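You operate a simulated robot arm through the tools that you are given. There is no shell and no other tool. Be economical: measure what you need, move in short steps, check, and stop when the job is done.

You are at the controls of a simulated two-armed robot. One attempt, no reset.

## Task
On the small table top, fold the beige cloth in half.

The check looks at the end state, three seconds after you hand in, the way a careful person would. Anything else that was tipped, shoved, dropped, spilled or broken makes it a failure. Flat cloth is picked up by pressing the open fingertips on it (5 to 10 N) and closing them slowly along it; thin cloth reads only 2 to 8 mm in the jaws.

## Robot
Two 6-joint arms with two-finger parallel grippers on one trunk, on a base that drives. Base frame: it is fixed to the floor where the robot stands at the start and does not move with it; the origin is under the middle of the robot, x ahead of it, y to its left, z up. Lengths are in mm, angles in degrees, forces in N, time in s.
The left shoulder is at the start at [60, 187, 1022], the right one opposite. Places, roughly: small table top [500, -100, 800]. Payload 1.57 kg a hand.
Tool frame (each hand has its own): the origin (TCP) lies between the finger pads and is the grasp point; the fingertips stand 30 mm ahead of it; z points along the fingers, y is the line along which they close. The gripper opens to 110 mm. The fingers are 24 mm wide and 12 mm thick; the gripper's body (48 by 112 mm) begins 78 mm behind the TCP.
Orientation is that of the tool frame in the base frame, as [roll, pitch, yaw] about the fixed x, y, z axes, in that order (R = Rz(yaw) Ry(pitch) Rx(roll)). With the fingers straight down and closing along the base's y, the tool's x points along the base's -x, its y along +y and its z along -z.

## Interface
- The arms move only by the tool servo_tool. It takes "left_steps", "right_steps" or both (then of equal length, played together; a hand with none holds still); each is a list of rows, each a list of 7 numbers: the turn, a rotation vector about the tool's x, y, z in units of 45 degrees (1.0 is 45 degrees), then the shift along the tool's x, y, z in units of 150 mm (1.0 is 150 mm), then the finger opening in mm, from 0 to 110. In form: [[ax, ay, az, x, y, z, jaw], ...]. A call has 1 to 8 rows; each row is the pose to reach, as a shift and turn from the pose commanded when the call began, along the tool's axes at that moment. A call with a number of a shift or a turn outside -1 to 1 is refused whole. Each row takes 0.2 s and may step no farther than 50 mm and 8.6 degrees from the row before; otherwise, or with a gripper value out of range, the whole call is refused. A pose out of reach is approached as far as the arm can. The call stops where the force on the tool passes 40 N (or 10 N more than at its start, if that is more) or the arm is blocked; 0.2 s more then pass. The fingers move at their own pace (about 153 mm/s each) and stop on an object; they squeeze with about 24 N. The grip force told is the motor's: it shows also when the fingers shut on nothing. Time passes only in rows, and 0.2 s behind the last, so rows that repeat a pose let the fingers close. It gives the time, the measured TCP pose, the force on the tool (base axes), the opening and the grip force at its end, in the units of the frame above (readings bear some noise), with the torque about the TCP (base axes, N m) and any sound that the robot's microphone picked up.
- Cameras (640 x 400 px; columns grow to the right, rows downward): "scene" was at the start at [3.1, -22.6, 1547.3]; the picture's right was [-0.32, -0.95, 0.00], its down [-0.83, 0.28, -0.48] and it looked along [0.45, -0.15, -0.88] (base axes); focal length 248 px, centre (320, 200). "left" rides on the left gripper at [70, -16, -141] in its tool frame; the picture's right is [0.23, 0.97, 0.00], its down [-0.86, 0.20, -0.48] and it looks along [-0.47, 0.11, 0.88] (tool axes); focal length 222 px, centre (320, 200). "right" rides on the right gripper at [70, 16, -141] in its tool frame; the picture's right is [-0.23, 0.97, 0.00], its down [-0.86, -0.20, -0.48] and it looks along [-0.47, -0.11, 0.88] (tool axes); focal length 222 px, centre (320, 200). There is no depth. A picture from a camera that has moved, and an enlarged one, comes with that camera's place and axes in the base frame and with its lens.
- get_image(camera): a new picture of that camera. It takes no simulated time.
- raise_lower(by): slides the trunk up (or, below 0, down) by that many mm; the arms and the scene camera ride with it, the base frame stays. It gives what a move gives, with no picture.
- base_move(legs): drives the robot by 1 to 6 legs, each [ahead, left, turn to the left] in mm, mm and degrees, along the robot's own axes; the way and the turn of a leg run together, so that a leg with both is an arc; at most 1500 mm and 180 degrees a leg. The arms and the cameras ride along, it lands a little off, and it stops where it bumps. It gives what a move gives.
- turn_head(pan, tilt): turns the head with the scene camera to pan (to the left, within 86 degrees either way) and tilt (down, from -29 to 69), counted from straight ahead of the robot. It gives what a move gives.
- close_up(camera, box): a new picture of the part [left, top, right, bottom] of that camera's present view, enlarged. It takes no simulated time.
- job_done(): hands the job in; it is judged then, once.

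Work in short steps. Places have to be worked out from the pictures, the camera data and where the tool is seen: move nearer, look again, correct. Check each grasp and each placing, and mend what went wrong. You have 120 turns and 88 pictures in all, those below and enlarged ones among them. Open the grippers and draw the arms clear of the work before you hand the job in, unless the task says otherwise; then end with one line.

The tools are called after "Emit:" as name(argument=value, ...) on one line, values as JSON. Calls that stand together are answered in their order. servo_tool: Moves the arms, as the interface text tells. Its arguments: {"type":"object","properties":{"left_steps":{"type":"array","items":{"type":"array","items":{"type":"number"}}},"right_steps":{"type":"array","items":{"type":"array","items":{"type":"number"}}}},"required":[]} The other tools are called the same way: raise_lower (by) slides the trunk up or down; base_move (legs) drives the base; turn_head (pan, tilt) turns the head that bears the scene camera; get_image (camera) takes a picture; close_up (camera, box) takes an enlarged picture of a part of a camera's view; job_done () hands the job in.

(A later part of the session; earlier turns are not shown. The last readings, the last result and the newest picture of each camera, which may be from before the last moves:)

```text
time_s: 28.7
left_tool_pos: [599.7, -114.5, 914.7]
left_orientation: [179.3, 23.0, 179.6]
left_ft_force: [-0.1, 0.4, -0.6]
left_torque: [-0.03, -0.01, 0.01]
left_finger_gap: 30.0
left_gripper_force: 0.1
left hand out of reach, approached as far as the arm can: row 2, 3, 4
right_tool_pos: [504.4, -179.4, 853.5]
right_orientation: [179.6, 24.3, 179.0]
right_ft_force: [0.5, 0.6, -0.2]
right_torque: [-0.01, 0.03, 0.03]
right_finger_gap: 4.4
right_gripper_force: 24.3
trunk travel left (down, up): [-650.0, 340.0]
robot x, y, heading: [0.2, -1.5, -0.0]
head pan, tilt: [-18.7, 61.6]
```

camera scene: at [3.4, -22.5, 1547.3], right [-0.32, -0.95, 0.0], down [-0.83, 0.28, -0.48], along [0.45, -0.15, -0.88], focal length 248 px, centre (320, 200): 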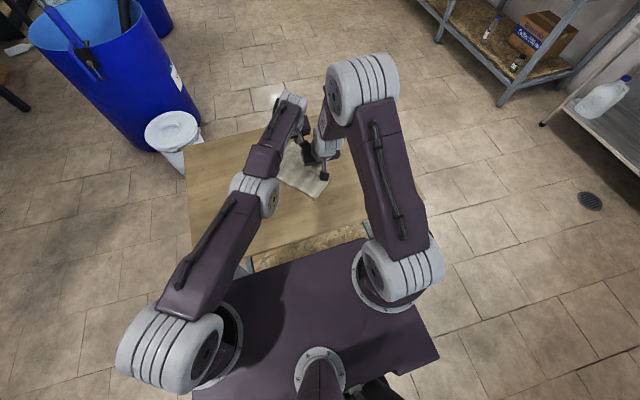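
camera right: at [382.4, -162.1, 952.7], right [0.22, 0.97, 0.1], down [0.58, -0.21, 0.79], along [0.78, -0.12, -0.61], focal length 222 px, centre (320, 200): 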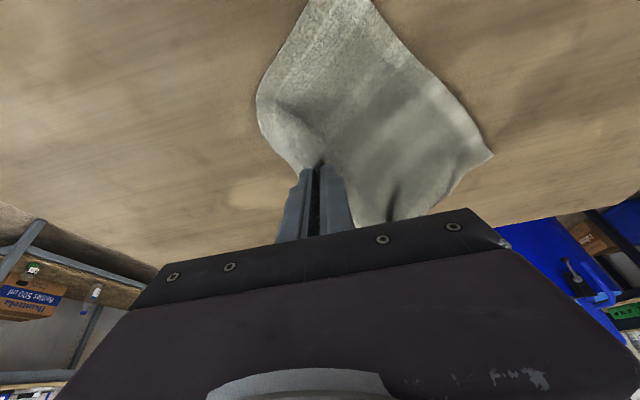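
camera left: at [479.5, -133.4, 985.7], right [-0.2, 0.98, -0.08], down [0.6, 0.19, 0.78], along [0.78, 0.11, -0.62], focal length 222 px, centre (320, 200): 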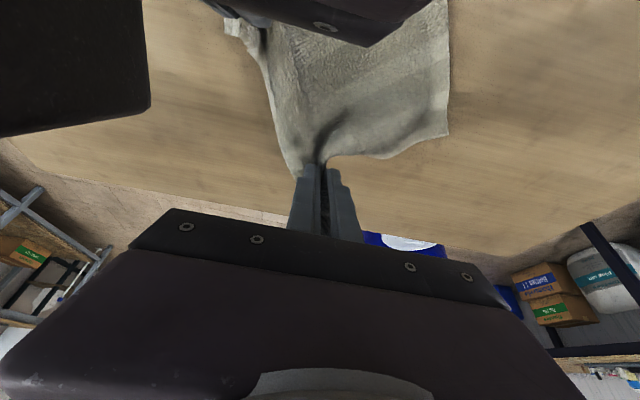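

The contact is gone. I'll swing the left hand left and back, clear of the right.

Emit:
servo_tool(left_steps=[[0, 0, 0, 0.026, 0.11, -0.04, 30], [0, 0, 0, 0.052, 0.22, -0.08, 30], [0, 0, 0, 0.078, 0.33, -0.12, 30], [0, 0, 0, 0.104, 0.44, -0.16, 30], [0, 0, 0, 0.131, 0.55, -0.2, 30]])

Emit:
get_image(camera="scene")

```text
time_s: 29.9
left_tool_pos: [620.9, -77.1, 938.1]
left_orientation: [179.4, 23.2, 179.5]
left_ft_force: [0.3, -0.6, 0.3]
left_torque: [0.02, 0.0, -0.01]
left_finger_gap: 30.1
left_gripper_force: 0.1
left hand out of reach, approached as far as the arm can: row 1, 2, 3, 4, 5
right_tool_pos: [504.3, -178.5, 852.9]
right_orientation: [179.5, 24.2, 179.1]
right_ft_force: [0.4, 0.3, 0.5]
right_torque: [0.01, 0.03, 0.03]
right_finger_gap: 4.2
right_gripper_force: 23.6
trunk travel left (down, up): [-650.0, 340.0]
robot x, y, heading: [-2.8, -1.1, 0.3]
head pan, tilt: [-18.7, 61.6]
```

```text
59 pictures are left
camera scene: at [3.3, -22.6, 1547.3], right [-0.32, -0.95, 0.0], down [-0.83, 0.28, -0.48], along [0.45, -0.15, -0.88], focal length 248 px, centre (320, 200)
```

scene: 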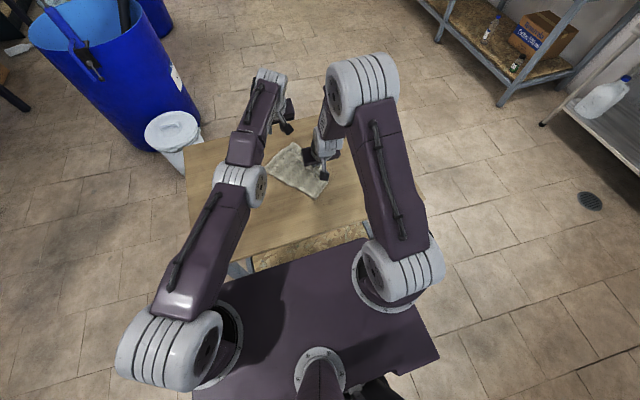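

The left arm is clear but stretched out straight. I'll bring it well back toward the robot so it bends again.

Emit:
servo_tool(left_steps=[[0, 0, 0, 0.15, 0.05, -0.06, 30], [0, 0, 0, 0.3, 0.1, -0.12, 30], [0, 0, 0, 0.45, 0.15, -0.18, 30], [0, 0, 0, 0.6, 0.2, -0.24, 30], [0, 0, 0, 0.75, 0.25, -0.3, 30], [0, 0, 0, 0.9, 0.3, -0.36, 30]])

Emit:
get_image(camera="scene")

```text
time_s: 31.3
left_tool_pos: [613.8, -90.4, 941.0]
left_orientation: [179.4, 23.1, 179.6]
left_ft_force: [-0.4, -0.4, 0.5]
left_torque: [0.01, 0.01, 0.0]
left_finger_gap: 29.9
left_gripper_force: 0.1
left hand out of reach, approached as far as the arm can: row 1, 2, 3, 4, 5, 6
right_tool_pos: [504.5, -178.4, 854.8]
right_orientation: [179.5, 24.3, 179.0]
right_ft_force: [-0.4, 1.2, -0.5]
right_torque: [-0.01, 0.04, 0.0]
right_finger_gap: 4.2
right_gripper_force: 24.0
trunk travel left (down, up): [-650.0, 340.0]
robot x, y, heading: [-2.4, -0.1, -0.0]
head pan, tilt: [-18.7, 61.6]
```

```text
58 pictures are left
camera scene: at [3.3, -22.6, 1547.3], right [-0.32, -0.95, 0.0], down [-0.83, 0.28, -0.48], along [0.45, -0.15, -0.88], focal length 248 px, centre (320, 200)
```

scene: 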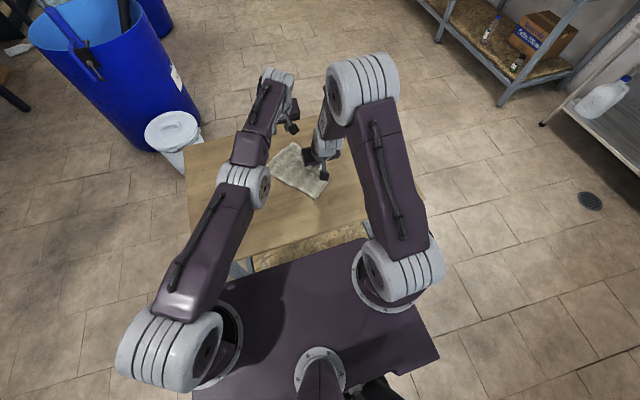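

The arm seems stuck on a wrist limit at this forward tilt (the right also complained near 24°). I'll rotate the left hand back to vertical in place.

Emit:
servo_tool(left_steps=[[0, 0.12, 0, 0, 0, 0, 30], [0, 0.24, 0, 0, 0, 0, 30], [0, 0.36, 0, 0, 0, 0, 30], [0, 0.5, 0, 0, 0, 0, 30], [0, 0.5, 0, 0, 0, 0, 30]])

Emit:
get_image(camera="scene")

```text
time_s: 32.5
left_tool_pos: [542.0, -54.9, 934.6]
left_orientation: [179.4, 0.7, 179.6]
left_ft_force: [-0.6, -0.5, -1.2]
left_torque: [-0.02, -0.04, -0.01]
left_finger_gap: 29.9
left_gripper_force: 0.2
left hand out of reach, approached as far as the arm can: row 1, 2, 3, 4, 5
right_tool_pos: [504.3, -178.4, 853.3]
right_orientation: [179.5, 24.3, 179.0]
right_ft_force: [0.1, 0.5, -0.4]
right_torque: [0.0, 0.01, 0.02]
right_finger_gap: 4.2
right_gripper_force: 24.1
trunk travel left (down, up): [-650.0, 340.0]
robot x, y, heading: [-0.4, -0.9, 0.3]
head pan, tilt: [-18.7, 61.6]
```

```text
57 pictures are left
camera scene: at [3.0, -22.7, 1547.2], right [-0.32, -0.95, 0.0], down [-0.83, 0.28, -0.48], along [0.45, -0.15, -0.88], focal length 248 px, centre (320, 200)
```

scene: 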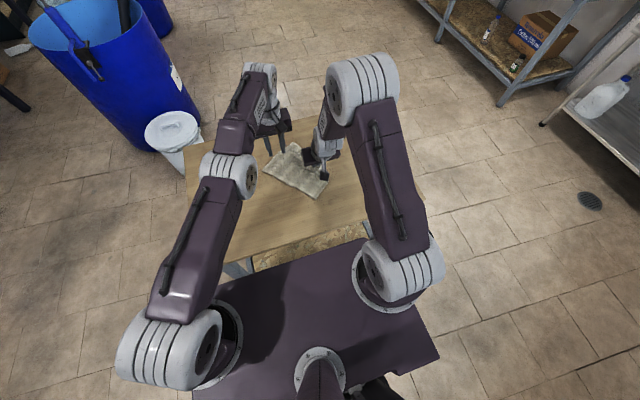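

The left is vertical again at (542, -55, 935). I'll move it back and left to a comfortable pose.

Emit:
servo_tool(left_steps=[[0, 0, 0, 0.11, 0.11, 0, 44], [0, 0, 0, 0.22, 0.22, 0, 44], [0, 0, 0, 0.33, 0.33, 0, 44], [0, 0, 0, 0.44, 0.44, 0, 44], [0, 0, 0, 0.55, 0.55, 0, 44], [0, 0, 0, 0.66, 0.66, 0, 44]])

Emit:
get_image(camera="scene")

```text
time_s: 33.9
left_tool_pos: [547.1, -38.3, 938.9]
left_orientation: [179.5, 0.6, 179.9]
left_ft_force: [-0.6, -0.2, -0.3]
left_torque: [0.03, 0.03, -0.01]
left_finger_gap: 44.0
left_gripper_force: 0.1
left hand out of reach, approached as far as the arm can: row 1, 2, 3, 4, 5, 6
right_tool_pos: [504.8, -178.1, 852.6]
right_orientation: [179.6, 24.3, 179.1]
right_ft_force: [-0.3, -0.6, 0.0]
right_torque: [-0.01, 0.0, 0.05]
right_finger_gap: 4.1
right_gripper_force: 24.7
trunk travel left (down, up): [-650.0, 340.0]
robot x, y, heading: [3.4, -1.1, 0.0]
head pan, tilt: [-18.7, 61.6]
```

```text
56 pictures are left
camera scene: at [3.3, -22.5, 1547.3], right [-0.32, -0.95, 0.0], down [-0.83, 0.28, -0.48], along [0.45, -0.15, -0.88], focal length 248 px, centre (320, 200)
```

scene: 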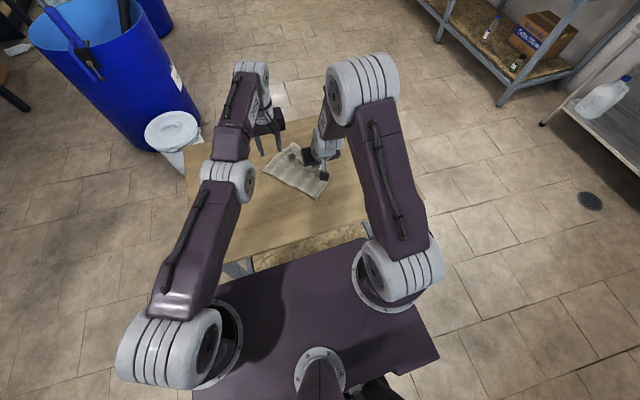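

The left elbow is locked straight, so inward commands do nothing. Moving the wrist down should make the elbow flex, so I'll command down, back and left together (there is room above the table).

Emit:
servo_tool(left_steps=[[0, 0, 0, 0.1, 0.1, 0.15, 44], [0, 0, 0, 0.2, 0.2, 0.3, 44], [0, 0, 0, 0.3, 0.3, 0.42, 44], [0, 0, 0, 0.4, 0.4, 0.5, 44], [0, 0, 0, 0.5, 0.5, 0.55, 44]])

```text
time_s: 35.1
left_tool_pos: [559.7, -15.4, 882.2]
left_orientation: [179.4, 0.7, 179.8]
left_ft_force: [-0.9, 1.6, 0.0]
left_torque: [0.01, 0.02, 0.0]
left_finger_gap: 44.0
left_gripper_force: 0.1
left hand out of reach, approached as far as the arm can: row 1, 2, 3, 4, 5
right_tool_pos: [504.3, -178.0, 852.2]
right_orientation: [179.5, 24.3, 179.0]
right_ft_force: [0.8, 0.0, 0.1]
right_torque: [0.04, -0.03, 0.05]
right_finger_gap: 4.5
right_gripper_force: 23.3
trunk travel left (down, up): [-650.0, 340.0]
robot x, y, heading: [0.6, -0.4, -0.0]
head pan, tilt: [-18.7, 61.6]
```

Still on the outer reach sphere. I'll try up and outward, then straight down in large steps, so the solver carries the elbow through straight.

Emit:
servo_tool(left_steps=[[0, 0, 0, -0.1, 0.1, -0.25, 44], [0, 0, 0, -0.2, 0.2, -0.5, 44], [0, 0, 0, -0.2, 0.2, -0.75, 44], [0, 0, 0, -0.2, 0.2, -0.45, 44], [0, 0, 0, -0.2, 0.2, -0.15, 44], [0, 0, 0, -0.1, 0.2, 0.1, 44], [0, 0, 0, 0.15, 0.2, 0.2, 44], [0, 0, 0, 0.4, 0.2, 0.2, 44]])

Emit:
get_image(camera="scene")

```text
time_s: 36.9
left_tool_pos: [565.0, -1.1, 851.5]
left_orientation: [179.4, 0.6, 179.8]
left_ft_force: [0.3, -0.4, 0.3]
left_torque: [-0.02, -0.01, 0.01]
left_finger_gap: 44.0
left_gripper_force: 0.0
left hand out of reach, approached as far as the arm can: row 1, 2, 3, 4, 5, 7, 8
right_tool_pos: [504.6, -177.5, 853.5]
right_orientation: [179.5, 24.3, 179.1]
right_ft_force: [-0.2, 0.0, 0.4]
right_torque: [0.0, -0.02, -0.01]
right_finger_gap: 4.4
right_gripper_force: 23.8
trunk travel left (down, up): [-650.0, 340.0]
robot x, y, heading: [0.4, 2.8, 0.1]
head pan, tilt: [-18.7, 61.6]
```

```text
55 pictures are left
camera scene: at [3.1, -22.5, 1547.3], right [-0.32, -0.95, 0.0], down [-0.83, 0.28, -0.48], along [0.45, -0.15, -0.88], focal length 248 px, centre (320, 200)
```

scene: 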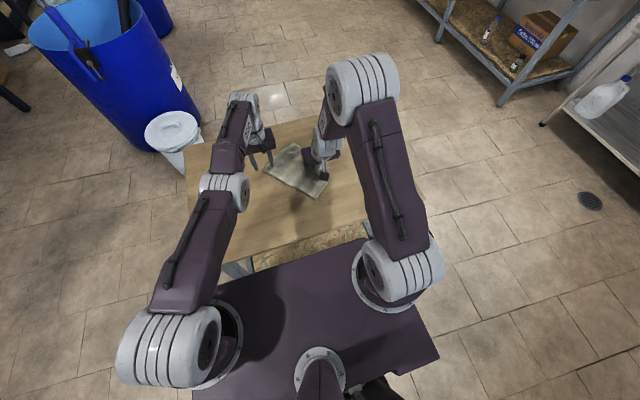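

I'll work with the geometry: climb along the reach sphere to z≈1000, then come straight down. That path goes inside the sphere, so it should flex the elbow the right way.

Emit:
servo_tool(left_steps=[[0, 0, 0, 0, 0, -0.15, 44], [0, 0, 0, 0, 0, -0.3, 44], [0, 0, 0, 0.01, 0.0, -0.45, 44], [0, 0, 0, 0.02, 0.01, -0.6, 44], [0, 0, 0, 0.04, 0.02, -0.75, 44], [0, 0, 0, 0.06, 0.02, -0.88, 44], [0, 0, 0, 0.08, 0.03, -1.0, 44]])

Emit:
servo_tool(left_steps=[[0, 0, 0, 0, 0, 0.1, 44], [0, 0, 0, 0, 0, 0.2, 44], [0, 0, 0, 0, 0, 0.3, 44], [0, 0, 0, 0, 0, 0.4, 44], [0, 0, 0, 0, 0, 0.5, 44]])

```text
time_s: 38.5
left_tool_pos: [551.1, 4.6, 1003.3]
left_orientation: [179.4, 0.5, 179.9]
left_ft_force: [0.6, 0.6, -0.2]
left_torque: [0.02, 0.0, 0.02]
left_finger_gap: 44.1
left_gripper_force: 0.2
right_tool_pos: [504.5, -178.6, 853.1]
right_orientation: [179.5, 24.3, 178.9]
right_ft_force: [0.0, -0.6, -0.8]
right_torque: [-0.02, 0.02, 0.02]
right_finger_gap: 4.2
right_gripper_force: 24.0
trunk travel left (down, up): [-650.0, 340.0]
robot x, y, heading: [-1.0, -1.9, 0.1]
head pan, tilt: [-18.7, 61.6]
```

```text
time_s: 39.7
left_tool_pos: [564.5, -0.7, 927.4]
left_orientation: [179.5, 0.6, 179.8]
left_ft_force: [-0.9, 1.0, 0.6]
left_torque: [0.01, -0.01, 0.03]
left_finger_gap: 44.1
left_gripper_force: 0.1
left hand out of reach, approached as far as the arm can: row 2, 3, 4, 5
right_tool_pos: [504.2, -178.0, 851.8]
right_orientation: [179.5, 24.3, 179.1]
right_ft_force: [0.4, -0.6, 0.0]
right_torque: [0.0, 0.03, 0.04]
right_finger_gap: 4.2
right_gripper_force: 23.5
trunk travel left (down, up): [-650.0, 340.0]
robot x, y, heading: [-3.9, 1.2, -0.4]
head pan, tilt: [-18.7, 61.6]
```

The arm seems to have folded slightly past straight and is sitting on its elbow stop, and tilting the fingers forward drives it that way. Tilting them back toward the robot while extending the wrist a little should bring the elbow through straight to the correct side.

Emit:
servo_tool(left_steps=[[0, 0.125, 0, 0.073, -0.013, -0.007, 44], [0, 0.25, 0, 0.147, -0.023, -0.02, 44], [0, 0.375, 0, 0.213, -0.033, -0.047, 44], [0, 0.5, 0, 0.28, -0.047, -0.08, 44], [0, 0.625, 0, 0.347, -0.06, -0.127, 44], [0, 0.75, 0, 0.44, -0.06, -0.18, 44], [0, 0.875, 0, 0.527, -0.06, -0.24, 44], [0, 1, 0, 0.6, -0.06, -0.313, 44]])

Emit:
get_image(camera="scene")

```text
time_s: 41.5
left_tool_pos: [398.9, 25.1, 967.1]
left_orientation: [179.4, -43.3, -179.8]
left_ft_force: [1.2, 0.1, 0.6]
left_torque: [0.01, 0.03, 0.0]
left_finger_gap: 44.2
left_gripper_force: 0.0
left hand out of reach, approached as far as the arm can: row 1, 2, 3, 4, 5, 6, 7, 8
right_tool_pos: [505.1, -178.6, 853.4]
right_orientation: [179.6, 24.2, 179.0]
right_ft_force: [-0.7, -0.5, 0.1]
right_torque: [-0.01, 0.02, -0.03]
right_finger_gap: 4.4
right_gripper_force: 23.7
trunk travel left (down, up): [-650.0, 340.0]
robot x, y, heading: [-2.5, -1.3, -0.1]
head pan, tilt: [-18.7, 61.6]
```

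```text
54 pictures are left
camera scene: at [3.4, -22.4, 1547.3], right [-0.32, -0.95, 0.0], down [-0.83, 0.28, -0.48], along [0.45, -0.15, -0.88], focal length 248 px, centre (320, 200)
```

scene: 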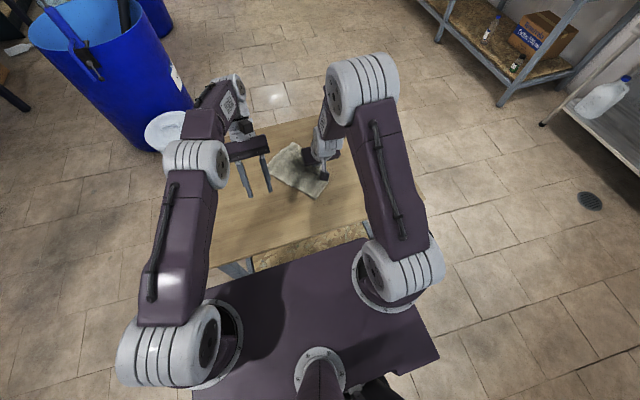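

The elbow now looks raised and bent. I'll bring the fingers back to vertical while also moving in and left.

Emit:
servo_tool(left_steps=[[0, -0.12, 0, 0, 0, 0, 44], [0, -0.24, 0, 0, 0, 0, 44], [0, -0.36, 0, 0, 0, 0, 44], [0, -0.48, 0, 0, 0, 0, 44], [0, -0.6, 0, 0, 0, 0, 44], [0, -0.72, 0, 0, 0, 0, 44], [0, -0.84, 0, 0, 0, 0, 44], [0, -0.96, 0, 0, 0, 0, 44]])

Emit:
get_image(camera="scene")

```text
time_s: 43.3
left_tool_pos: [398.4, 22.4, 968.2]
left_orientation: [179.4, -0.9, 179.8]
left_ft_force: [0.9, -0.4, 0.4]
left_torque: [0.01, -0.03, 0.0]
left_finger_gap: 43.8
left_gripper_force: 0.0
right_tool_pos: [502.5, -178.6, 852.3]
right_orientation: [179.4, 24.3, 179.0]
right_ft_force: [0.6, 1.0, 0.6]
right_torque: [-0.01, 0.02, 0.01]
right_finger_gap: 4.3
right_gripper_force: 23.4
trunk travel left (down, up): [-650.0, 340.0]
robot x, y, heading: [2.1, 0.8, -0.3]
head pan, tilt: [-18.7, 61.6]
```

```text
53 pictures are left
camera scene: at [2.4, -22.5, 1547.3], right [-0.32, -0.95, 0.0], down [-0.83, 0.28, -0.48], along [0.45, -0.15, -0.88], focal length 248 px, centre (320, 200)
```

scene: 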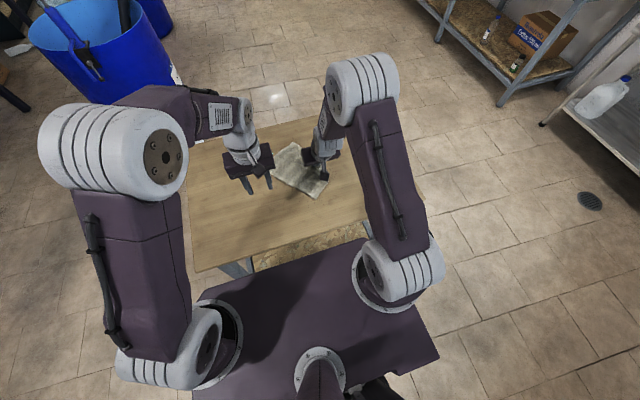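

The left arm has its normal elbow pose back. Now I'll look closely at how the cloth lies.

Emit:
close_up(camera="scene", box=[220, 110, 380, 210])

Emit:
get_image(camera="right")

```text
4.00 times, centred on (300, 160) of scene
camera zoom: at [2.4, -22.5, 1547.3], right [-0.32, -0.95, 0.0], down [-0.83, 0.28, -0.48], along [0.45, -0.15, -0.88], focal length 993 px, centre (400, 360)
```

zoom: 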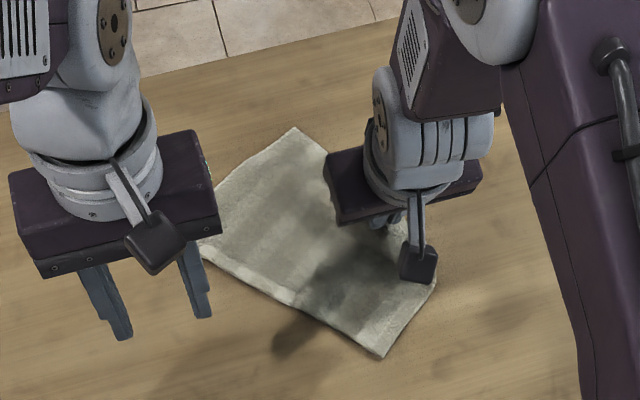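

```text
51 pictures are left
camera right: at [382.6, -161.7, 953.1], right [0.22, 0.97, 0.1], down [0.58, -0.21, 0.79], along [0.79, -0.12, -0.61], focal length 222 px, centre (320, 200)
```

right: 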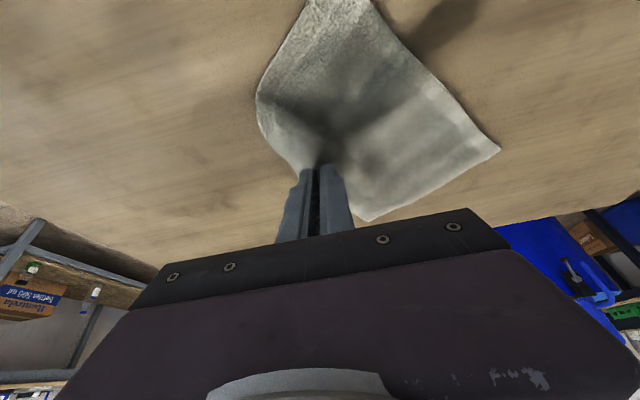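

The cloth is flat but turned about 35°, with the right hand still lifting its corner. I'll lower that corner to the table, open, and back the right hand off.

Emit:
servo_tool(right_steps=[[0, 0, 0, 0.033, 0, 0.073, 0], [0, 0, 0, 0.066, 0, 0.146, 0], [0, 0, 0, 0.099, 0, 0.215, 0], [0, 0, 0, 0.099, 0, 0.215, 20], [0, 0, 0, 0.099, 0, 0.215, 44], [0, 0, 0, 0.099, 0, 0.215, 44], [0, 0, 0, 0.06, 0, 0.1, 44], [0, 0, 0, 0, 0, -0.1, 44]])

Emit:
servo_tool(right_steps=[[0, 0.1, 0, 0, -0.1, -0.15, 44], [0, 0.2, 0, 0, -0.25, -0.3, 44], [0, 0.3, 0, 0.05, -0.4, -0.45, 44], [0, 0.4, 0, 0.1, -0.6, -0.5, 44], [0, 0.54, 0, 0.15, -0.8, -0.5, 44]], left_steps=[[0, 0, 0, 0, 0.1, 0, 44], [0, 0, 0, 0, 0.2, 0, 44], [0, 0, 0, 0, 0.3, 0, 44], [0, 0, 0, 0, 0.45, 0, 44], [0, 0, 0, 0, 0.6, 0, 44]])

Emit:
close_up(camera="scene", box=[200, 110, 400, 235])

```text
time_s: 45.1
left_tool_pos: [397.4, 22.5, 968.9]
left_orientation: [179.5, -0.9, 179.9]
left_ft_force: [-0.1, 0.2, 0.0]
left_torque: [0.02, -0.03, 0.0]
left_finger_gap: 44.3
left_gripper_force: 0.0
right_tool_pos: [498.4, -177.1, 868.7]
right_orientation: [179.5, 24.2, 179.0]
right_ft_force: [0.4, -0.5, 0.5]
right_torque: [-0.01, -0.02, -0.05]
right_finger_gap: 43.9
right_gripper_force: 0.0
trunk travel left (down, up): [-650.0, 340.0]
robot x, y, heading: [2.4, 0.5, 0.0]
head pan, tilt: [-18.7, 61.6]
```

```text
time_s: 46.3
left_tool_pos: [399.3, 114.4, 967.7]
left_orientation: [179.5, -1.2, 179.8]
left_ft_force: [0.0, 0.2, 0.1]
left_torque: [0.0, -0.03, -0.03]
left_finger_gap: 43.9
left_gripper_force: 0.1
right_tool_pos: [447.3, -298.0, 925.9]
right_orientation: [179.6, 0.0, 179.1]
right_ft_force: [0.4, -1.3, -0.4]
right_torque: [0.03, 0.0, 0.01]
right_finger_gap: 44.0
right_gripper_force: 0.0
trunk travel left (down, up): [-650.0, 340.0]
robot x, y, heading: [0.6, -3.1, -0.0]
head pan, tilt: [-18.7, 61.6]
```

```text
3.20 times, centred on (300, 172) of scene
camera zoom: at [4.5, -23.1, 1547.3], right [-0.32, -0.95, 0.0], down [-0.83, 0.28, -0.47], along [0.45, -0.15, -0.88], focal length 795 px, centre (384, 288)
```

zoom: 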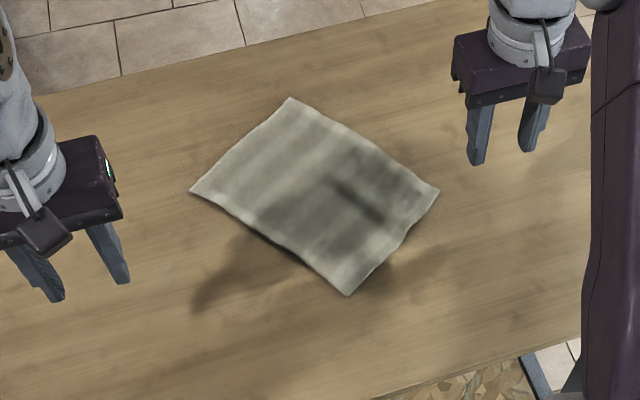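

The cloth lies flat but turned about 52° clockwise and too far away: corners near (689, -128), (590, 21), (398, -113) and (496, -255). Before re-planning I'll test in free air how far both hands can tilt forward in this range.

Emit:
servo_tool(left_steps=[[0, -0.16, 0, 0, 0, 0, 44], [0, -0.32, 0, 0, 0, 0, 44], [0, -0.48, 0, 0, 0, 0, 44], [0, -0.64, 0, 0, 0, 0, 44], [0, -0.8, 0, 0, 0, 0, 44], [0, -0.96, 0, 0, 0, 0, 44]], right_steps=[[0, -0.16, 0, 0, 0, 0, 44], [0, -0.32, 0, 0, 0, 0, 44], [0, -0.48, 0, 0, 0, 0, 44], [0, -0.64, 0, 0, 0, 0, 44], [0, -0.8, 0, 0, 0, 0, 44], [0, -0.96, 0, 0, 0, 0, 44]])

```text
time_s: 47.7
left_tool_pos: [422.1, 102.1, 973.6]
left_orientation: [178.9, 42.0, 179.2]
left_ft_force: [0.2, -0.9, -0.1]
left_torque: [0.04, 0.02, 0.05]
left_finger_gap: 43.9
left_gripper_force: 0.1
left hand out of reach, approached as far as the arm can: row 4, 5, 6
right_tool_pos: [445.9, -299.8, 926.1]
right_orientation: [178.6, 43.0, 178.3]
right_ft_force: [-1.0, -0.7, -0.8]
right_torque: [0.04, 0.01, 0.0]
right_finger_gap: 44.4
right_gripper_force: 0.0
right hand out of reach, approached as far as the arm can: row 4, 5
trunk travel left (down, up): [-650.0, 340.0]
robot x, y, heading: [-0.1, -0.2, 0.2]
head pan, tilt: [-18.7, 61.6]
```

Tilting past about 25° runs into a wrist singularity, so I'll keep the hands vertical and close along the fold direction instead. First the cloth must come nearer and be turned back. I'll untilt both hands, then use the right hand's wide-open fingertips to press on the cloth and drag and rotate it.

Emit:
servo_tool(left_steps=[[0, 0.16, 0, 0, 0.03, 0, 44], [0, 0.32, 0, 0.05, 0.06, 0, 44], [0, 0.48, 0, 0.1, 0.09, 0, 44], [0, 0.64, 0, 0.15, 0.12, 0, 44], [0, 0.8, 0, 0.2, 0.15, 0, 44], [0, 0.95, 0, 0.25, 0.18, 0, 44]], right_steps=[[0, 0.16, 0, 0, 0, 0, 60], [0, 0.32, 0, 0, 0, 0, 80], [0, 0.48, 0, 0, 0, 0, 100], [0, 0.64, 0, 0, 0, 0, 110], [0, 0.8, 0, 0, 0, 0, 110], [0, 0.95, 0, 0, 0, 0, 110]])

```text
time_s: 49.1
left_tool_pos: [396.4, 128.0, 946.4]
left_orientation: [179.6, -0.8, 179.8]
left_ft_force: [-0.3, -0.4, -0.8]
left_torque: [-0.01, 0.0, -0.01]
left_finger_gap: 44.0
left_gripper_force: 0.1
left hand out of reach, approached as far as the arm can: row 3
right_tool_pos: [445.2, -298.1, 925.9]
right_orientation: [179.6, 0.3, 179.0]
right_ft_force: [0.0, 0.5, 0.6]
right_torque: [0.01, 0.01, 0.01]
right_finger_gap: 110.3
right_gripper_force: 0.0
right hand out of reach, approached as far as the arm can: row 3, 4
trunk travel left (down, up): [-650.0, 340.0]
robot x, y, heading: [-0.1, 0.8, 0.3]
head pan, tilt: [-18.7, 61.6]
```

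Both hands are vertical again. I'll move the right hand toward the cloth's centre (543, -119) while turning it 26° clockwise.

Emit:
servo_tool(right_steps=[[0, 0, 0.116, -0.067, 0.134, 0.027, 110], [0, 0, 0.232, -0.133, 0.268, 0.053, 110], [0, 0, 0.348, -0.2, 0.4, 0.08, 110], [0, 0, 0.464, -0.267, 0.534, 0.107, 110], [0, 0, 0.58, -0.333, 0.667, 0.133, 110]])

```text
time_s: 50.3
left_tool_pos: [396.2, 129.4, 948.5]
left_orientation: [179.6, -0.5, 179.8]
left_ft_force: [-0.7, -0.2, -0.3]
left_torque: [-0.01, 0.02, 0.0]
left_finger_gap: 43.8
left_gripper_force: 0.1
right_tool_pos: [497.9, -198.7, 906.8]
right_orientation: [179.4, 0.2, 153.0]
right_ft_force: [0.3, 0.8, 0.0]
right_torque: [-0.05, 0.02, 0.04]
right_finger_gap: 110.2
right_gripper_force: 0.1
trunk travel left (down, up): [-650.0, 340.0]
robot x, y, heading: [-0.6, -0.9, -0.0]
head pan, tilt: [-18.7, 61.6]
```

Yaw is now 153°. I'll continue to above the cloth's centre and lower.

Emit:
servo_tool(right_steps=[[0, 0, 0, -0.006, 0.153, 0.1, 110], [0, 0, 0, -0.012, 0.305, 0.2, 110], [0, 0, 0, -0.019, 0.458, 0.3, 110], [0, 0, 0, -0.025, 0.611, 0.4, 110], [0, 0, 0, -0.025, 0.611, 0.5, 110], [0, 0, 0, -0.025, 0.611, 0.58, 110]])

Emit:
get_image(camera="right")

```text
time_s: 51.7
left_tool_pos: [395.0, 128.6, 948.4]
left_orientation: [179.5, -0.5, 179.8]
left_ft_force: [0.0, 0.2, 0.2]
left_torque: [0.0, -0.01, 0.02]
left_finger_gap: 44.3
left_gripper_force: 0.1
right_tool_pos: [542.3, -117.8, 819.6]
right_orientation: [179.4, 0.2, 153.1]
right_ft_force: [-0.5, -0.1, -0.1]
right_torque: [0.02, 0.01, -0.05]
right_finger_gap: 110.1
right_gripper_force: 0.0
trunk travel left (down, up): [-650.0, 340.0]
robot x, y, heading: [-0.4, -2.6, 0.0]
head pan, tilt: [-18.7, 61.6]
```

```text
49 pictures are left
camera right: at [487.6, -73.7, 960.7], right [0.64, 0.77, 0.01], down [0.67, -0.57, 0.48], along [0.37, -0.3, -0.88], focal length 222 px, centre (320, 200)
```

right: 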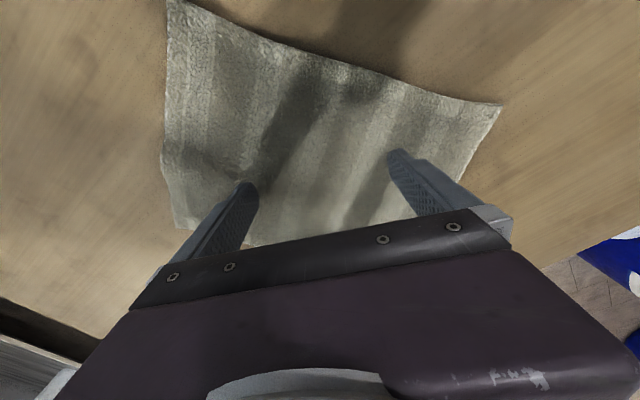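

Both tips are over the cloth, 5 mm up. I'll lower to light contact.

Emit:
servo_tool(right_steps=[[0, 0, 0, 0, 0, 0.02, 110], [0, 0, 0, 0, 0, 0.035, 110], [0, 0, 0, 0, 0, 0.045, 110], [0, 0, 0, 0, 0, 0.05, 110], [0, 0, 0, 0, 0, 0.05, 110]])

```text
time_s: 52.9
left_tool_pos: [395.0, 129.1, 948.9]
left_orientation: [179.5, -0.6, 179.8]
left_ft_force: [-0.1, 1.3, -0.5]
left_torque: [0.01, -0.02, -0.03]
left_finger_gap: 44.2
left_gripper_force: 0.0
right_tool_pos: [542.9, -118.3, 813.7]
right_orientation: [179.3, 0.5, 153.1]
right_ft_force: [3.2, -2.0, 12.4]
right_torque: [-0.63, 0.22, 0.21]
right_finger_gap: 110.3
right_gripper_force: 0.0
trunk travel left (down, up): [-650.0, 340.0]
robot x, y, heading: [3.2, -3.1, -0.2]
head pan, tilt: [-18.7, 61.6]
```

The load sits on one finger, because the hand is about 0.7° out of level. I'll correct the roll slightly.

Emit:
servo_tool(right_steps=[[0.012, 0, 0, 0, 0, 0, 110], [0.018, 0, 0, 0, 0, 0, 110], [0.018, 0, 0, 0, 0, 0, 110]])

```text
time_s: 53.7
left_tool_pos: [395.4, 130.3, 947.4]
left_orientation: [179.4, -0.6, 179.7]
left_ft_force: [-0.1, -0.1, 0.1]
left_torque: [0.0, 0.04, -0.01]
left_finger_gap: 44.4
left_gripper_force: 0.0
right_tool_pos: [542.5, -118.7, 813.4]
right_orientation: [-179.8, 0.4, 153.0]
right_ft_force: [3.6, 0.7, 13.6]
right_torque: [0.23, -0.2, -0.02]
right_finger_gap: 110.2
right_gripper_force: 0.0
trunk travel left (down, up): [-650.0, 340.0]
robot x, y, heading: [0.2, -1.7, -0.0]
head pan, tilt: [-18.7, 61.6]
```

The load is balanced at 13.6 N. I'll try a first small drag, 24 mm back with 15° of counter-clockwise turn, and see whether the cloth follows.

Emit:
servo_tool(right_steps=[[0, 0, -0.083, 0.038, -0.014, 0, 110], [0, 0, -0.165, 0.076, -0.028, 0, 110], [0, 0, -0.248, 0.114, -0.041, 0, 110], [0, 0, -0.33, 0.152, -0.055, 0, 110]])

Emit:
get_image(camera="right")

Emit:
close_up(camera="scene", box=[200, 110, 400, 235])

```text
time_s: 54.7
left_tool_pos: [395.6, 129.5, 946.7]
left_orientation: [179.5, -0.7, 179.8]
left_ft_force: [0.2, 0.0, 0.5]
left_torque: [-0.01, 0.04, 0.01]
left_finger_gap: 44.1
left_gripper_force: 0.1
right_tool_pos: [517.9, -115.1, 813.6]
right_orientation: [-179.6, 0.4, 168.0]
right_ft_force: [3.9, -1.0, 15.3]
right_torque: [0.34, -0.22, -0.11]
right_finger_gap: 109.9
right_gripper_force: 0.1
trunk travel left (down, up): [-650.0, 340.0]
robot x, y, heading: [-1.7, -2.1, 0.0]
head pan, tilt: [-18.7, 61.6]
```

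```text
48 pictures are left
camera right: at [452.9, -84.4, 953.7], right [0.43, 0.91, 0.0], down [0.79, -0.37, 0.48], along [0.44, -0.21, -0.88], focal length 222 px, centre (320, 200)
```

right: 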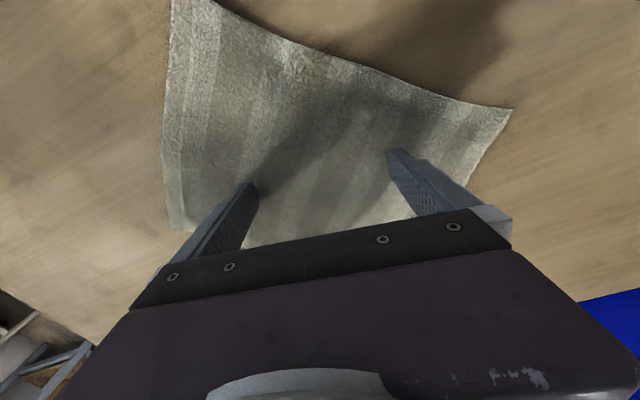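

```text
3.20 times, centred on (300, 172) of scene
camera zoom: at [1.7, -22.3, 1547.3], right [-0.32, -0.95, 0.0], down [-0.83, 0.28, -0.48], along [0.45, -0.15, -0.88], focal length 795 px, centre (384, 288)
```

zoom: 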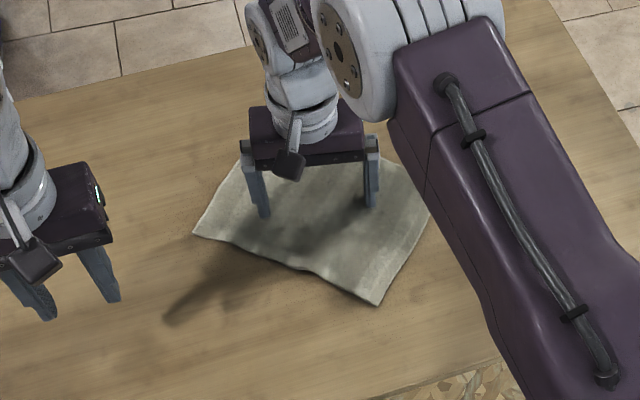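

The cloth follows rigidly. I'll carry on: 78 mm more toward the robot and 37° more turn.

Emit:
servo_tool(right_steps=[[0, 0, -0.103, 0.065, -0.005, 0, 110], [0, 0, -0.205, 0.131, -0.011, 0, 110], [0, 0, -0.308, 0.196, -0.016, 0, 110], [0, 0, -0.41, 0.262, -0.021, 0, 110], [0, 0, -0.513, 0.327, -0.027, 0, 110], [0, 0, -0.615, 0.392, -0.032, 0, 110], [0, 0, -0.718, 0.458, -0.038, 0, 110], [0, 0, -0.82, 0.523, -0.043, 0, 110]])

Emit:
close_up(camera="scene", box=[200, 120, 400, 245])

```text
time_s: 56.5
left_tool_pos: [395.6, 129.6, 948.1]
left_orientation: [179.5, -0.7, 179.8]
left_ft_force: [0.0, -0.5, -0.6]
left_torque: [-0.01, 0.01, -0.01]
left_finger_gap: 44.0
left_gripper_force: 0.0
right_tool_pos: [439.2, -104.3, 812.7]
right_orientation: [-179.6, -0.1, -155.1]
right_ft_force: [3.6, -1.2, 15.2]
right_torque: [0.46, 0.15, -0.19]
right_finger_gap: 109.5
right_gripper_force: 0.1
trunk travel left (down, up): [-650.0, 340.0]
robot x, y, heading: [0.8, -0.7, -0.1]
head pan, tilt: [-18.7, 61.6]
```

```text
3.20 times, centred on (300, 182) of scene
camera zoom: at [1.9, -22.2, 1547.3], right [-0.32, -0.95, 0.0], down [-0.83, 0.28, -0.48], along [0.45, -0.15, -0.88], focal length 795 px, centre (384, 256)
```

zoom: 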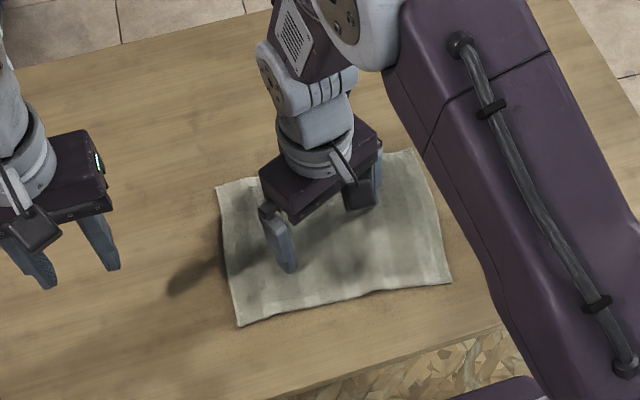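

The cloth is back near me, flat and nearly square to the robot. I'll lift the right hand off and turn it on toward yaw -90°, ready to close along x, while the left turns toward yaw 90°.

Emit:
servo_tool(right_steps=[[0, 0, 0, 0, 0, -0.15, 110], [0, 0, -0.12, 0, 0, -0.35, 90], [0, 0, -0.25, 0.07, -0.15, -0.6, 60], [0, 0, -0.4, 0.14, -0.3, -0.7, 50], [0, 0, -0.55, 0.21, -0.45, -0.7, 50], [0, 0, -0.7, 0.28, -0.6, -0.7, 50], [0, 0, -0.85, 0.34, -0.7, -0.7, 50], [0, 0, -1, 0.34, -0.75, -0.7, 50]], left_steps=[[0, 0, 0.12, 0, 0, 0, 50], [0, 0, 0.25, 0, 0, 0, 50], [0, 0, 0.37, 0, 0, 0, 50], [0, 0, 0.5, 0, 0, 0, 50], [0, 0, 0.62, 0, 0, 0, 50], [0, 0, 0.75, 0, 0, 0, 50], [0, 0, 0.87, 0, 0, 0, 50], [0, 0, 1, 0, 0, 0, 50]])

Emit:
close_up(camera="scene", box=[200, 120, 400, 245])

```text
time_s: 58.3
left_tool_pos: [396.6, 129.2, 949.0]
left_orientation: [-179.9, -0.8, 134.6]
left_ft_force: [0.0, 0.4, -0.1]
left_torque: [-0.04, -0.02, 0.01]
left_finger_gap: 50.0
left_gripper_force: 0.0
right_tool_pos: [440.5, -226.2, 917.5]
right_orientation: [-179.8, -0.3, -110.1]
right_ft_force: [-0.4, 0.5, -1.1]
right_torque: [-0.04, -0.02, 0.03]
right_finger_gap: 50.2
right_gripper_force: 0.0
trunk travel left (down, up): [-650.0, 340.0]
robot x, y, heading: [2.1, -3.7, 0.1]
head pan, tilt: [-18.7, 61.6]
```

```text
3.20 times, centred on (300, 182) of scene
camera zoom: at [3.6, -22.7, 1547.3], right [-0.32, -0.95, 0.0], down [-0.83, 0.28, -0.48], along [0.45, -0.15, -0.88], focal length 795 px, centre (384, 256)
```

zoom: 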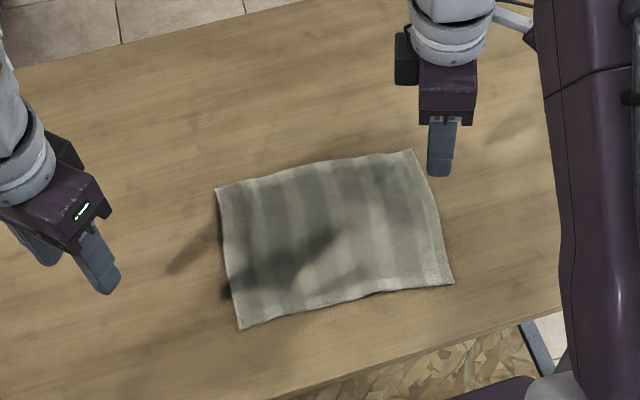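

Far edge runs from (539, 2) to (517, -229), near edge from (361, 16) to (338, -212). I'll bring both hands to just inside the far corners, turned so the fingers close along the fold direction.

Emit:
servo_tool(left_steps=[[0, 0, 0.158, -0.102, -0.007, 0.033, 32], [0, 0, 0.317, -0.204, -0.014, 0.067, 32], [0, 0, 0.475, -0.307, -0.022, 0.1, 32], [0, 0, 0.633, -0.409, -0.029, 0.133, 32], [0, 0, 0.792, -0.511, -0.036, 0.167, 32], [0, 0, 0.95, -0.613, -0.043, 0.2, 32]], right_steps=[[0, 0, -0.054, -0.045, -0.044, 0.052, 32], [0, 0, -0.108, -0.091, -0.087, 0.104, 32], [0, 0, -0.162, -0.137, -0.131, 0.156, 32], [0, 0, -0.216, -0.182, -0.175, 0.208, 32], [0, 0, -0.27, -0.228, -0.218, 0.26, 32], [0, 0, -0.324, -0.273, -0.262, 0.313, 32]])

```text
time_s: 59.7
left_tool_pos: [455.9, 60.2, 915.7]
left_orientation: [-179.4, -0.6, 91.9]
left_ft_force: [-0.1, 0.0, -0.7]
left_torque: [0.0, 0.0, -0.01]
left_finger_gap: 31.9
left_gripper_force: 0.0
right_tool_pos: [493.3, -203.9, 869.4]
right_orientation: [-180.0, -0.2, -95.6]
right_ft_force: [0.3, 0.2, 0.3]
right_torque: [0.0, 0.02, 0.0]
right_finger_gap: 32.1
right_gripper_force: 0.2
trunk travel left (down, up): [-650.0, 340.0]
robot x, y, heading: [-1.5, -0.1, 0.1]
head pan, tilt: [-18.7, 61.6]
```

Left is still 80 mm away, so I'll finish its approach and look from both hands.

Emit:
servo_tool(left_steps=[[0, 0, 0.04, -0.137, 0.084, 0.078, 32], [0, 0, 0.08, -0.274, 0.167, 0.156, 32], [0, 0, 0.12, -0.411, 0.25, 0.233, 32], [0, 0, 0.164, -0.548, 0.334, 0.311, 32], [0, 0, 0.164, -0.548, 0.334, 0.311, 32]])

Emit:
get_image(camera="left")

Emit:
get_image(camera="right")

Emit:
close_up(camera="scene", box=[200, 120, 400, 245])

```text
time_s: 60.9
left_tool_pos: [508.4, -21.4, 869.2]
left_orientation: [-179.3, -0.4, 84.6]
left_ft_force: [-0.2, 0.3, 0.2]
left_torque: [-0.02, 0.0, -0.02]
left_finger_gap: 32.1
left_gripper_force: 0.2
right_tool_pos: [490.7, -203.0, 870.9]
right_orientation: [-179.8, -0.3, -95.6]
right_ft_force: [-0.3, -0.4, -0.8]
right_torque: [-0.01, -0.04, 0.0]
right_finger_gap: 32.0
right_gripper_force: 0.1
trunk travel left (down, up): [-650.0, 340.0]
robot x, y, heading: [2.1, -5.0, 0.1]
head pan, tilt: [-18.7, 61.6]
```

```text
44 pictures are left
camera left: at [499.8, 48.5, 1011.6], right [0.99, 0.13, -0.01], down [0.12, -0.87, 0.47], along [0.06, -0.47, -0.88], focal length 222 px, centre (320, 200)
```

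left: 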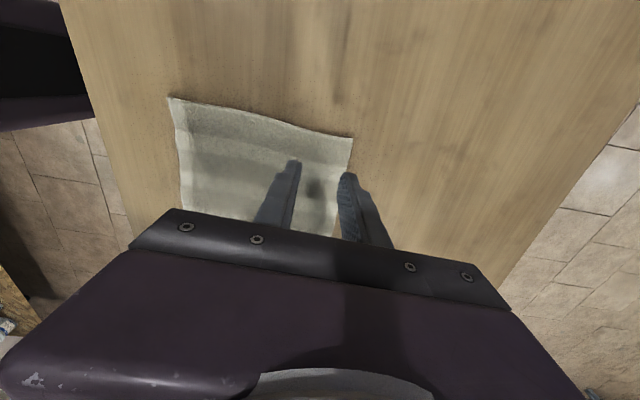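

```text
43 pictures are left
camera right: at [468.3, -271.0, 1012.0], right [-0.95, 0.32, 0.0], down [0.28, 0.83, 0.47], along [0.16, 0.45, -0.88], focal length 222 px, centre (320, 200)
```

right: 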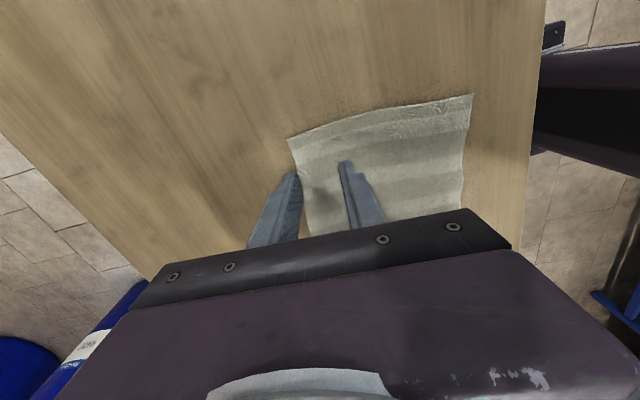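

```text
3.20 times, centred on (300, 182) of scene
camera zoom: at [2.6, -22.0, 1547.3], right [-0.32, -0.95, 0.0], down [-0.83, 0.28, -0.48], along [0.45, -0.15, -0.88], focal length 795 px, centre (384, 256)
```

zoom: 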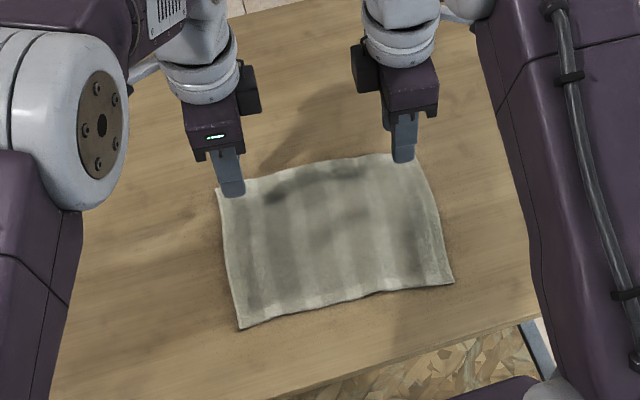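

The hand cameras confirm the corners at (539, 2) and (519, -231), so both hands are well placed. I'll descend to just above the cloth.

Emit:
servo_tool(left_steps=[[-0.008, 0, 0, 0, 0, 0.12, 32], [-0.016, 0, 0, 0, 0, 0.24, 32], [-0.016, 0, 0, 0, 0, 0.32, 32], [-0.016, 0, 0, 0, 0, 0.355, 32], [-0.016, 0, 0, 0, 0, 0.365, 32], [-0.016, 0, 0, 0, 0, 0.365, 32]], right_steps=[[0, 0, 0, 0, 0, 0.12, 32], [0, 0, 0, 0, 0, 0.24, 32], [0, 0, 0, 0, 0, 0.33, 32], [0, 0, 0, 0, 0, 0.365, 32], [0, 0, 0, 0, 0, 0.375, 32], [0, 0, 0, 0, 0, 0.375, 32]])

Emit:
get_image(camera="left")

Emit:
get_image(camera="right")

```text
time_s: 62.3
left_tool_pos: [507.6, -19.4, 814.1]
left_orientation: [179.9, -0.4, 84.6]
left_ft_force: [-0.3, -0.8, 1.8]
left_torque: [-0.03, 0.0, 0.03]
left_finger_gap: 31.9
left_gripper_force: 0.0
right_tool_pos: [492.1, -203.5, 815.2]
right_orientation: [-179.9, -0.3, -95.5]
right_ft_force: [0.0, 0.1, 1.5]
right_torque: [0.03, -0.01, 0.04]
right_finger_gap: 32.1
right_gripper_force: 0.1
trunk travel left (down, up): [-650.0, 340.0]
robot x, y, heading: [1.2, 1.8, -0.0]
head pan, tilt: [-18.7, 61.6]
```

```text
41 pictures are left
camera left: at [497.8, 49.2, 956.4], right [0.99, 0.14, 0.0], down [0.12, -0.87, 0.47], along [0.07, -0.47, -0.88], focal length 222 px, centre (320, 200)
```

left: 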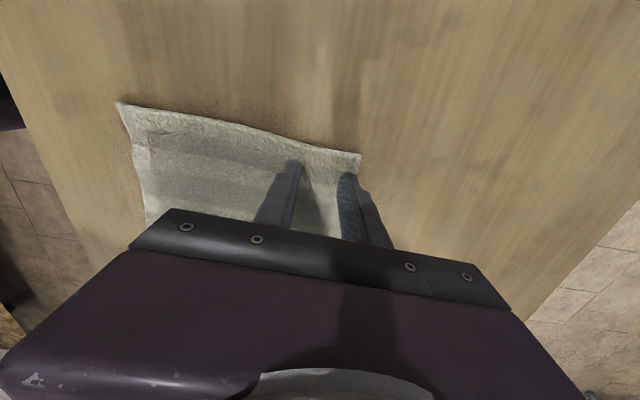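

```text
40 pictures are left
camera right: at [468.6, -270.9, 956.7], right [-0.95, 0.32, 0.0], down [0.28, 0.83, 0.47], along [0.16, 0.45, -0.88], focal length 222 px, centre (320, 200)
```

right: 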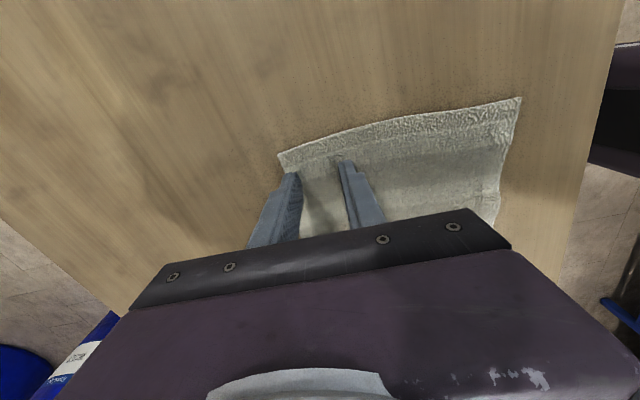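

Tips are at light contact with the outer fingers right along the far edge. I'll press a little more.

Emit:
servo_tool(left_steps=[[0, 0, 0, 0, 0, 0.01, 32], [0, 0, 0, 0, 0, 0.01, 32]], right_steps=[[0, 0, 0, 0, 0, 0.012, 32], [0, 0, 0, 0, 0, 0.012, 32]])

```text
time_s: 62.9
left_tool_pos: [506.7, -20.3, 813.8]
left_orientation: [179.8, -0.4, 84.6]
left_ft_force: [0.8, -0.9, 5.1]
left_torque: [0.0, 0.01, -0.01]
left_finger_gap: 32.1
left_gripper_force: 0.2
right_tool_pos: [492.0, -202.9, 813.6]
right_orientation: [-179.8, -0.3, -95.6]
right_ft_force: [0.5, 1.0, 3.8]
right_torque: [0.04, 0.01, 0.02]
right_finger_gap: 31.9
right_gripper_force: 0.0
trunk travel left (down, up): [-650.0, 340.0]
robot x, y, heading: [3.7, 0.1, 0.1]
head pan, tilt: [-18.7, 61.6]
```

Forces are 5 N and 4 N. A bit more press, aiming for about 10 N.

Emit:
servo_tool(left_steps=[[0, 0, 0, 0, 0, 0.008, 32], [0, 0, 0, 0, 0, 0.008, 32]], right_steps=[[0, 0, 0, 0, 0, 0.01, 32], [0, 0, 0, 0, 0, 0.01, 32]])

```text
time_s: 63.5
left_tool_pos: [505.8, -19.1, 812.4]
left_orientation: [179.7, -0.4, 84.6]
left_ft_force: [1.8, -4.2, 11.7]
left_torque: [-0.11, 0.03, 0.02]
left_finger_gap: 31.9
left_gripper_force: 0.2
right_tool_pos: [491.7, -202.9, 813.6]
right_orientation: [-179.8, -0.4, -95.6]
right_ft_force: [1.2, 2.8, 10.2]
right_torque: [0.08, 0.03, -0.03]
right_finger_gap: 32.0
right_gripper_force: 0.0
trunk travel left (down, up): [-650.0, 340.0]
robot x, y, heading: [-4.1, -1.8, -0.3]
head pan, tilt: [-18.7, 61.6]
```

Now 12 N and 10 N. I'll close both slowly.

Emit:
servo_tool(left_steps=[[0, 0, 0, 0, 0, 0, 29], [0, 0, 0, 0, 0, 0, 26], [0, 0, 0, 0, 0, 0, 23], [0, 0, 0, 0, 0, 0, 20], [0, 0, 0, 0, 0, 0, 17], [0, 0, 0, 0, 0, 0, 14], [0, 0, 0, 0, 0, 0, 11], [0, 0, 0, 0, 0, 0, 9]], right_steps=[[0, 0, 0, 0, 0, 0, 29], [0, 0, 0, 0, 0, 0, 26], [0, 0, 0, 0, 0, 0, 23], [0, 0, 0, 0, 0, 0, 20], [0, 0, 0, 0, 0, 0, 17], [0, 0, 0, 0, 0, 0, 14], [0, 0, 0, 0, 0, 0, 11], [0, 0, 0, 0, 0, 0, 9]])

Emit:
servo_tool(left_steps=[[0, 0, 0, 0, 0, 0, 6], [0, 0, 0, 0, 0, 0, 3], [0, 0, 0, 0, 0, 0, 0], [0, 0, 0, 0, 0, 0, 0]], right_steps=[[0, 0, 0, 0, 0, 0, 6], [0, 0, 0, 0, 0, 0, 3], [0, 0, 0, 0, 0, 0, 0], [0, 0, 0, 0, 0, 0, 0]])

Emit:
get_image(camera="left")

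Emit:
get_image(camera="right")

```text
time_s: 65.3
left_tool_pos: [505.0, -19.7, 813.1]
left_orientation: [179.8, -0.4, 84.5]
left_ft_force: [-0.5, -0.2, 14.4]
left_torque: [0.02, -0.02, 0.0]
left_finger_gap: 10.0
left_gripper_force: 0.3
right_tool_pos: [490.4, -203.6, 812.3]
right_orientation: [-179.7, -0.3, -95.6]
right_ft_force: [0.5, -0.1, 11.0]
right_torque: [0.04, 0.07, 0.02]
right_finger_gap: 9.9
right_gripper_force: 0.6
trunk travel left (down, up): [-650.0, 340.0]
robot x, y, heading: [1.0, 2.1, 0.1]
head pan, tilt: [-18.7, 61.6]
```

```text
time_s: 66.3
left_tool_pos: [505.9, -18.6, 812.7]
left_orientation: [179.8, -0.4, 84.7]
left_ft_force: [-1.2, 0.3, 13.7]
left_torque: [-0.04, 0.0, 0.02]
left_finger_gap: 4.8
left_gripper_force: 23.5
right_tool_pos: [490.9, -203.1, 813.8]
right_orientation: [-179.7, -0.4, -95.7]
right_ft_force: [-0.1, 1.0, 10.3]
right_torque: [0.04, 0.05, 0.02]
right_finger_gap: 4.8
right_gripper_force: 24.2
trunk travel left (down, up): [-650.0, 340.0]
robot x, y, heading: [0.4, 4.4, 0.1]
head pan, tilt: [-18.7, 61.6]
```

```text
39 pictures are left
camera left: at [496.2, 49.9, 954.8], right [0.99, 0.14, 0.01], down [0.12, -0.87, 0.47], along [0.07, -0.47, -0.88], focal length 222 px, centre (320, 200)
```

left: 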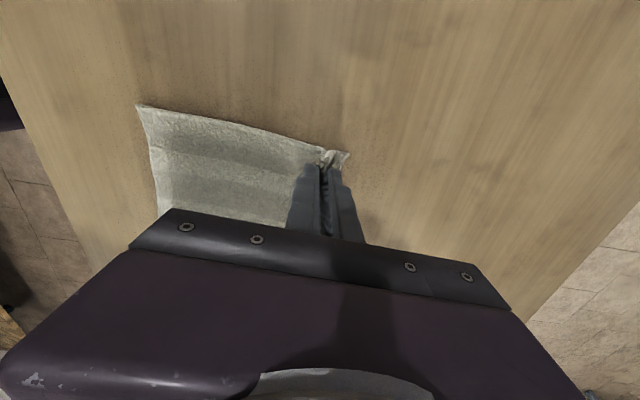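

```text
38 pictures are left
camera right: at [467.1, -270.7, 954.6], right [-0.95, 0.32, -0.01], down [0.28, 0.83, 0.47], along [0.16, 0.45, -0.88], focal length 222 px, centre (320, 200)
```

right: 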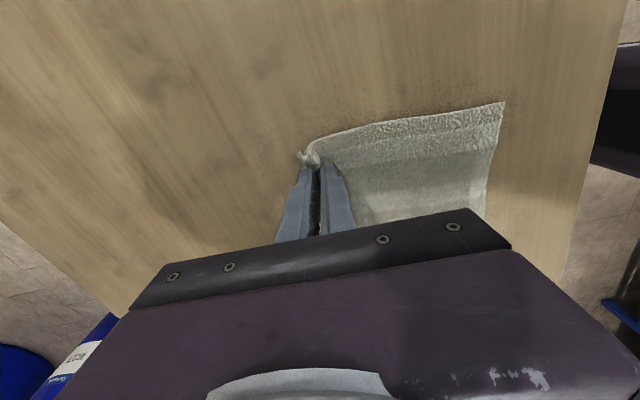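

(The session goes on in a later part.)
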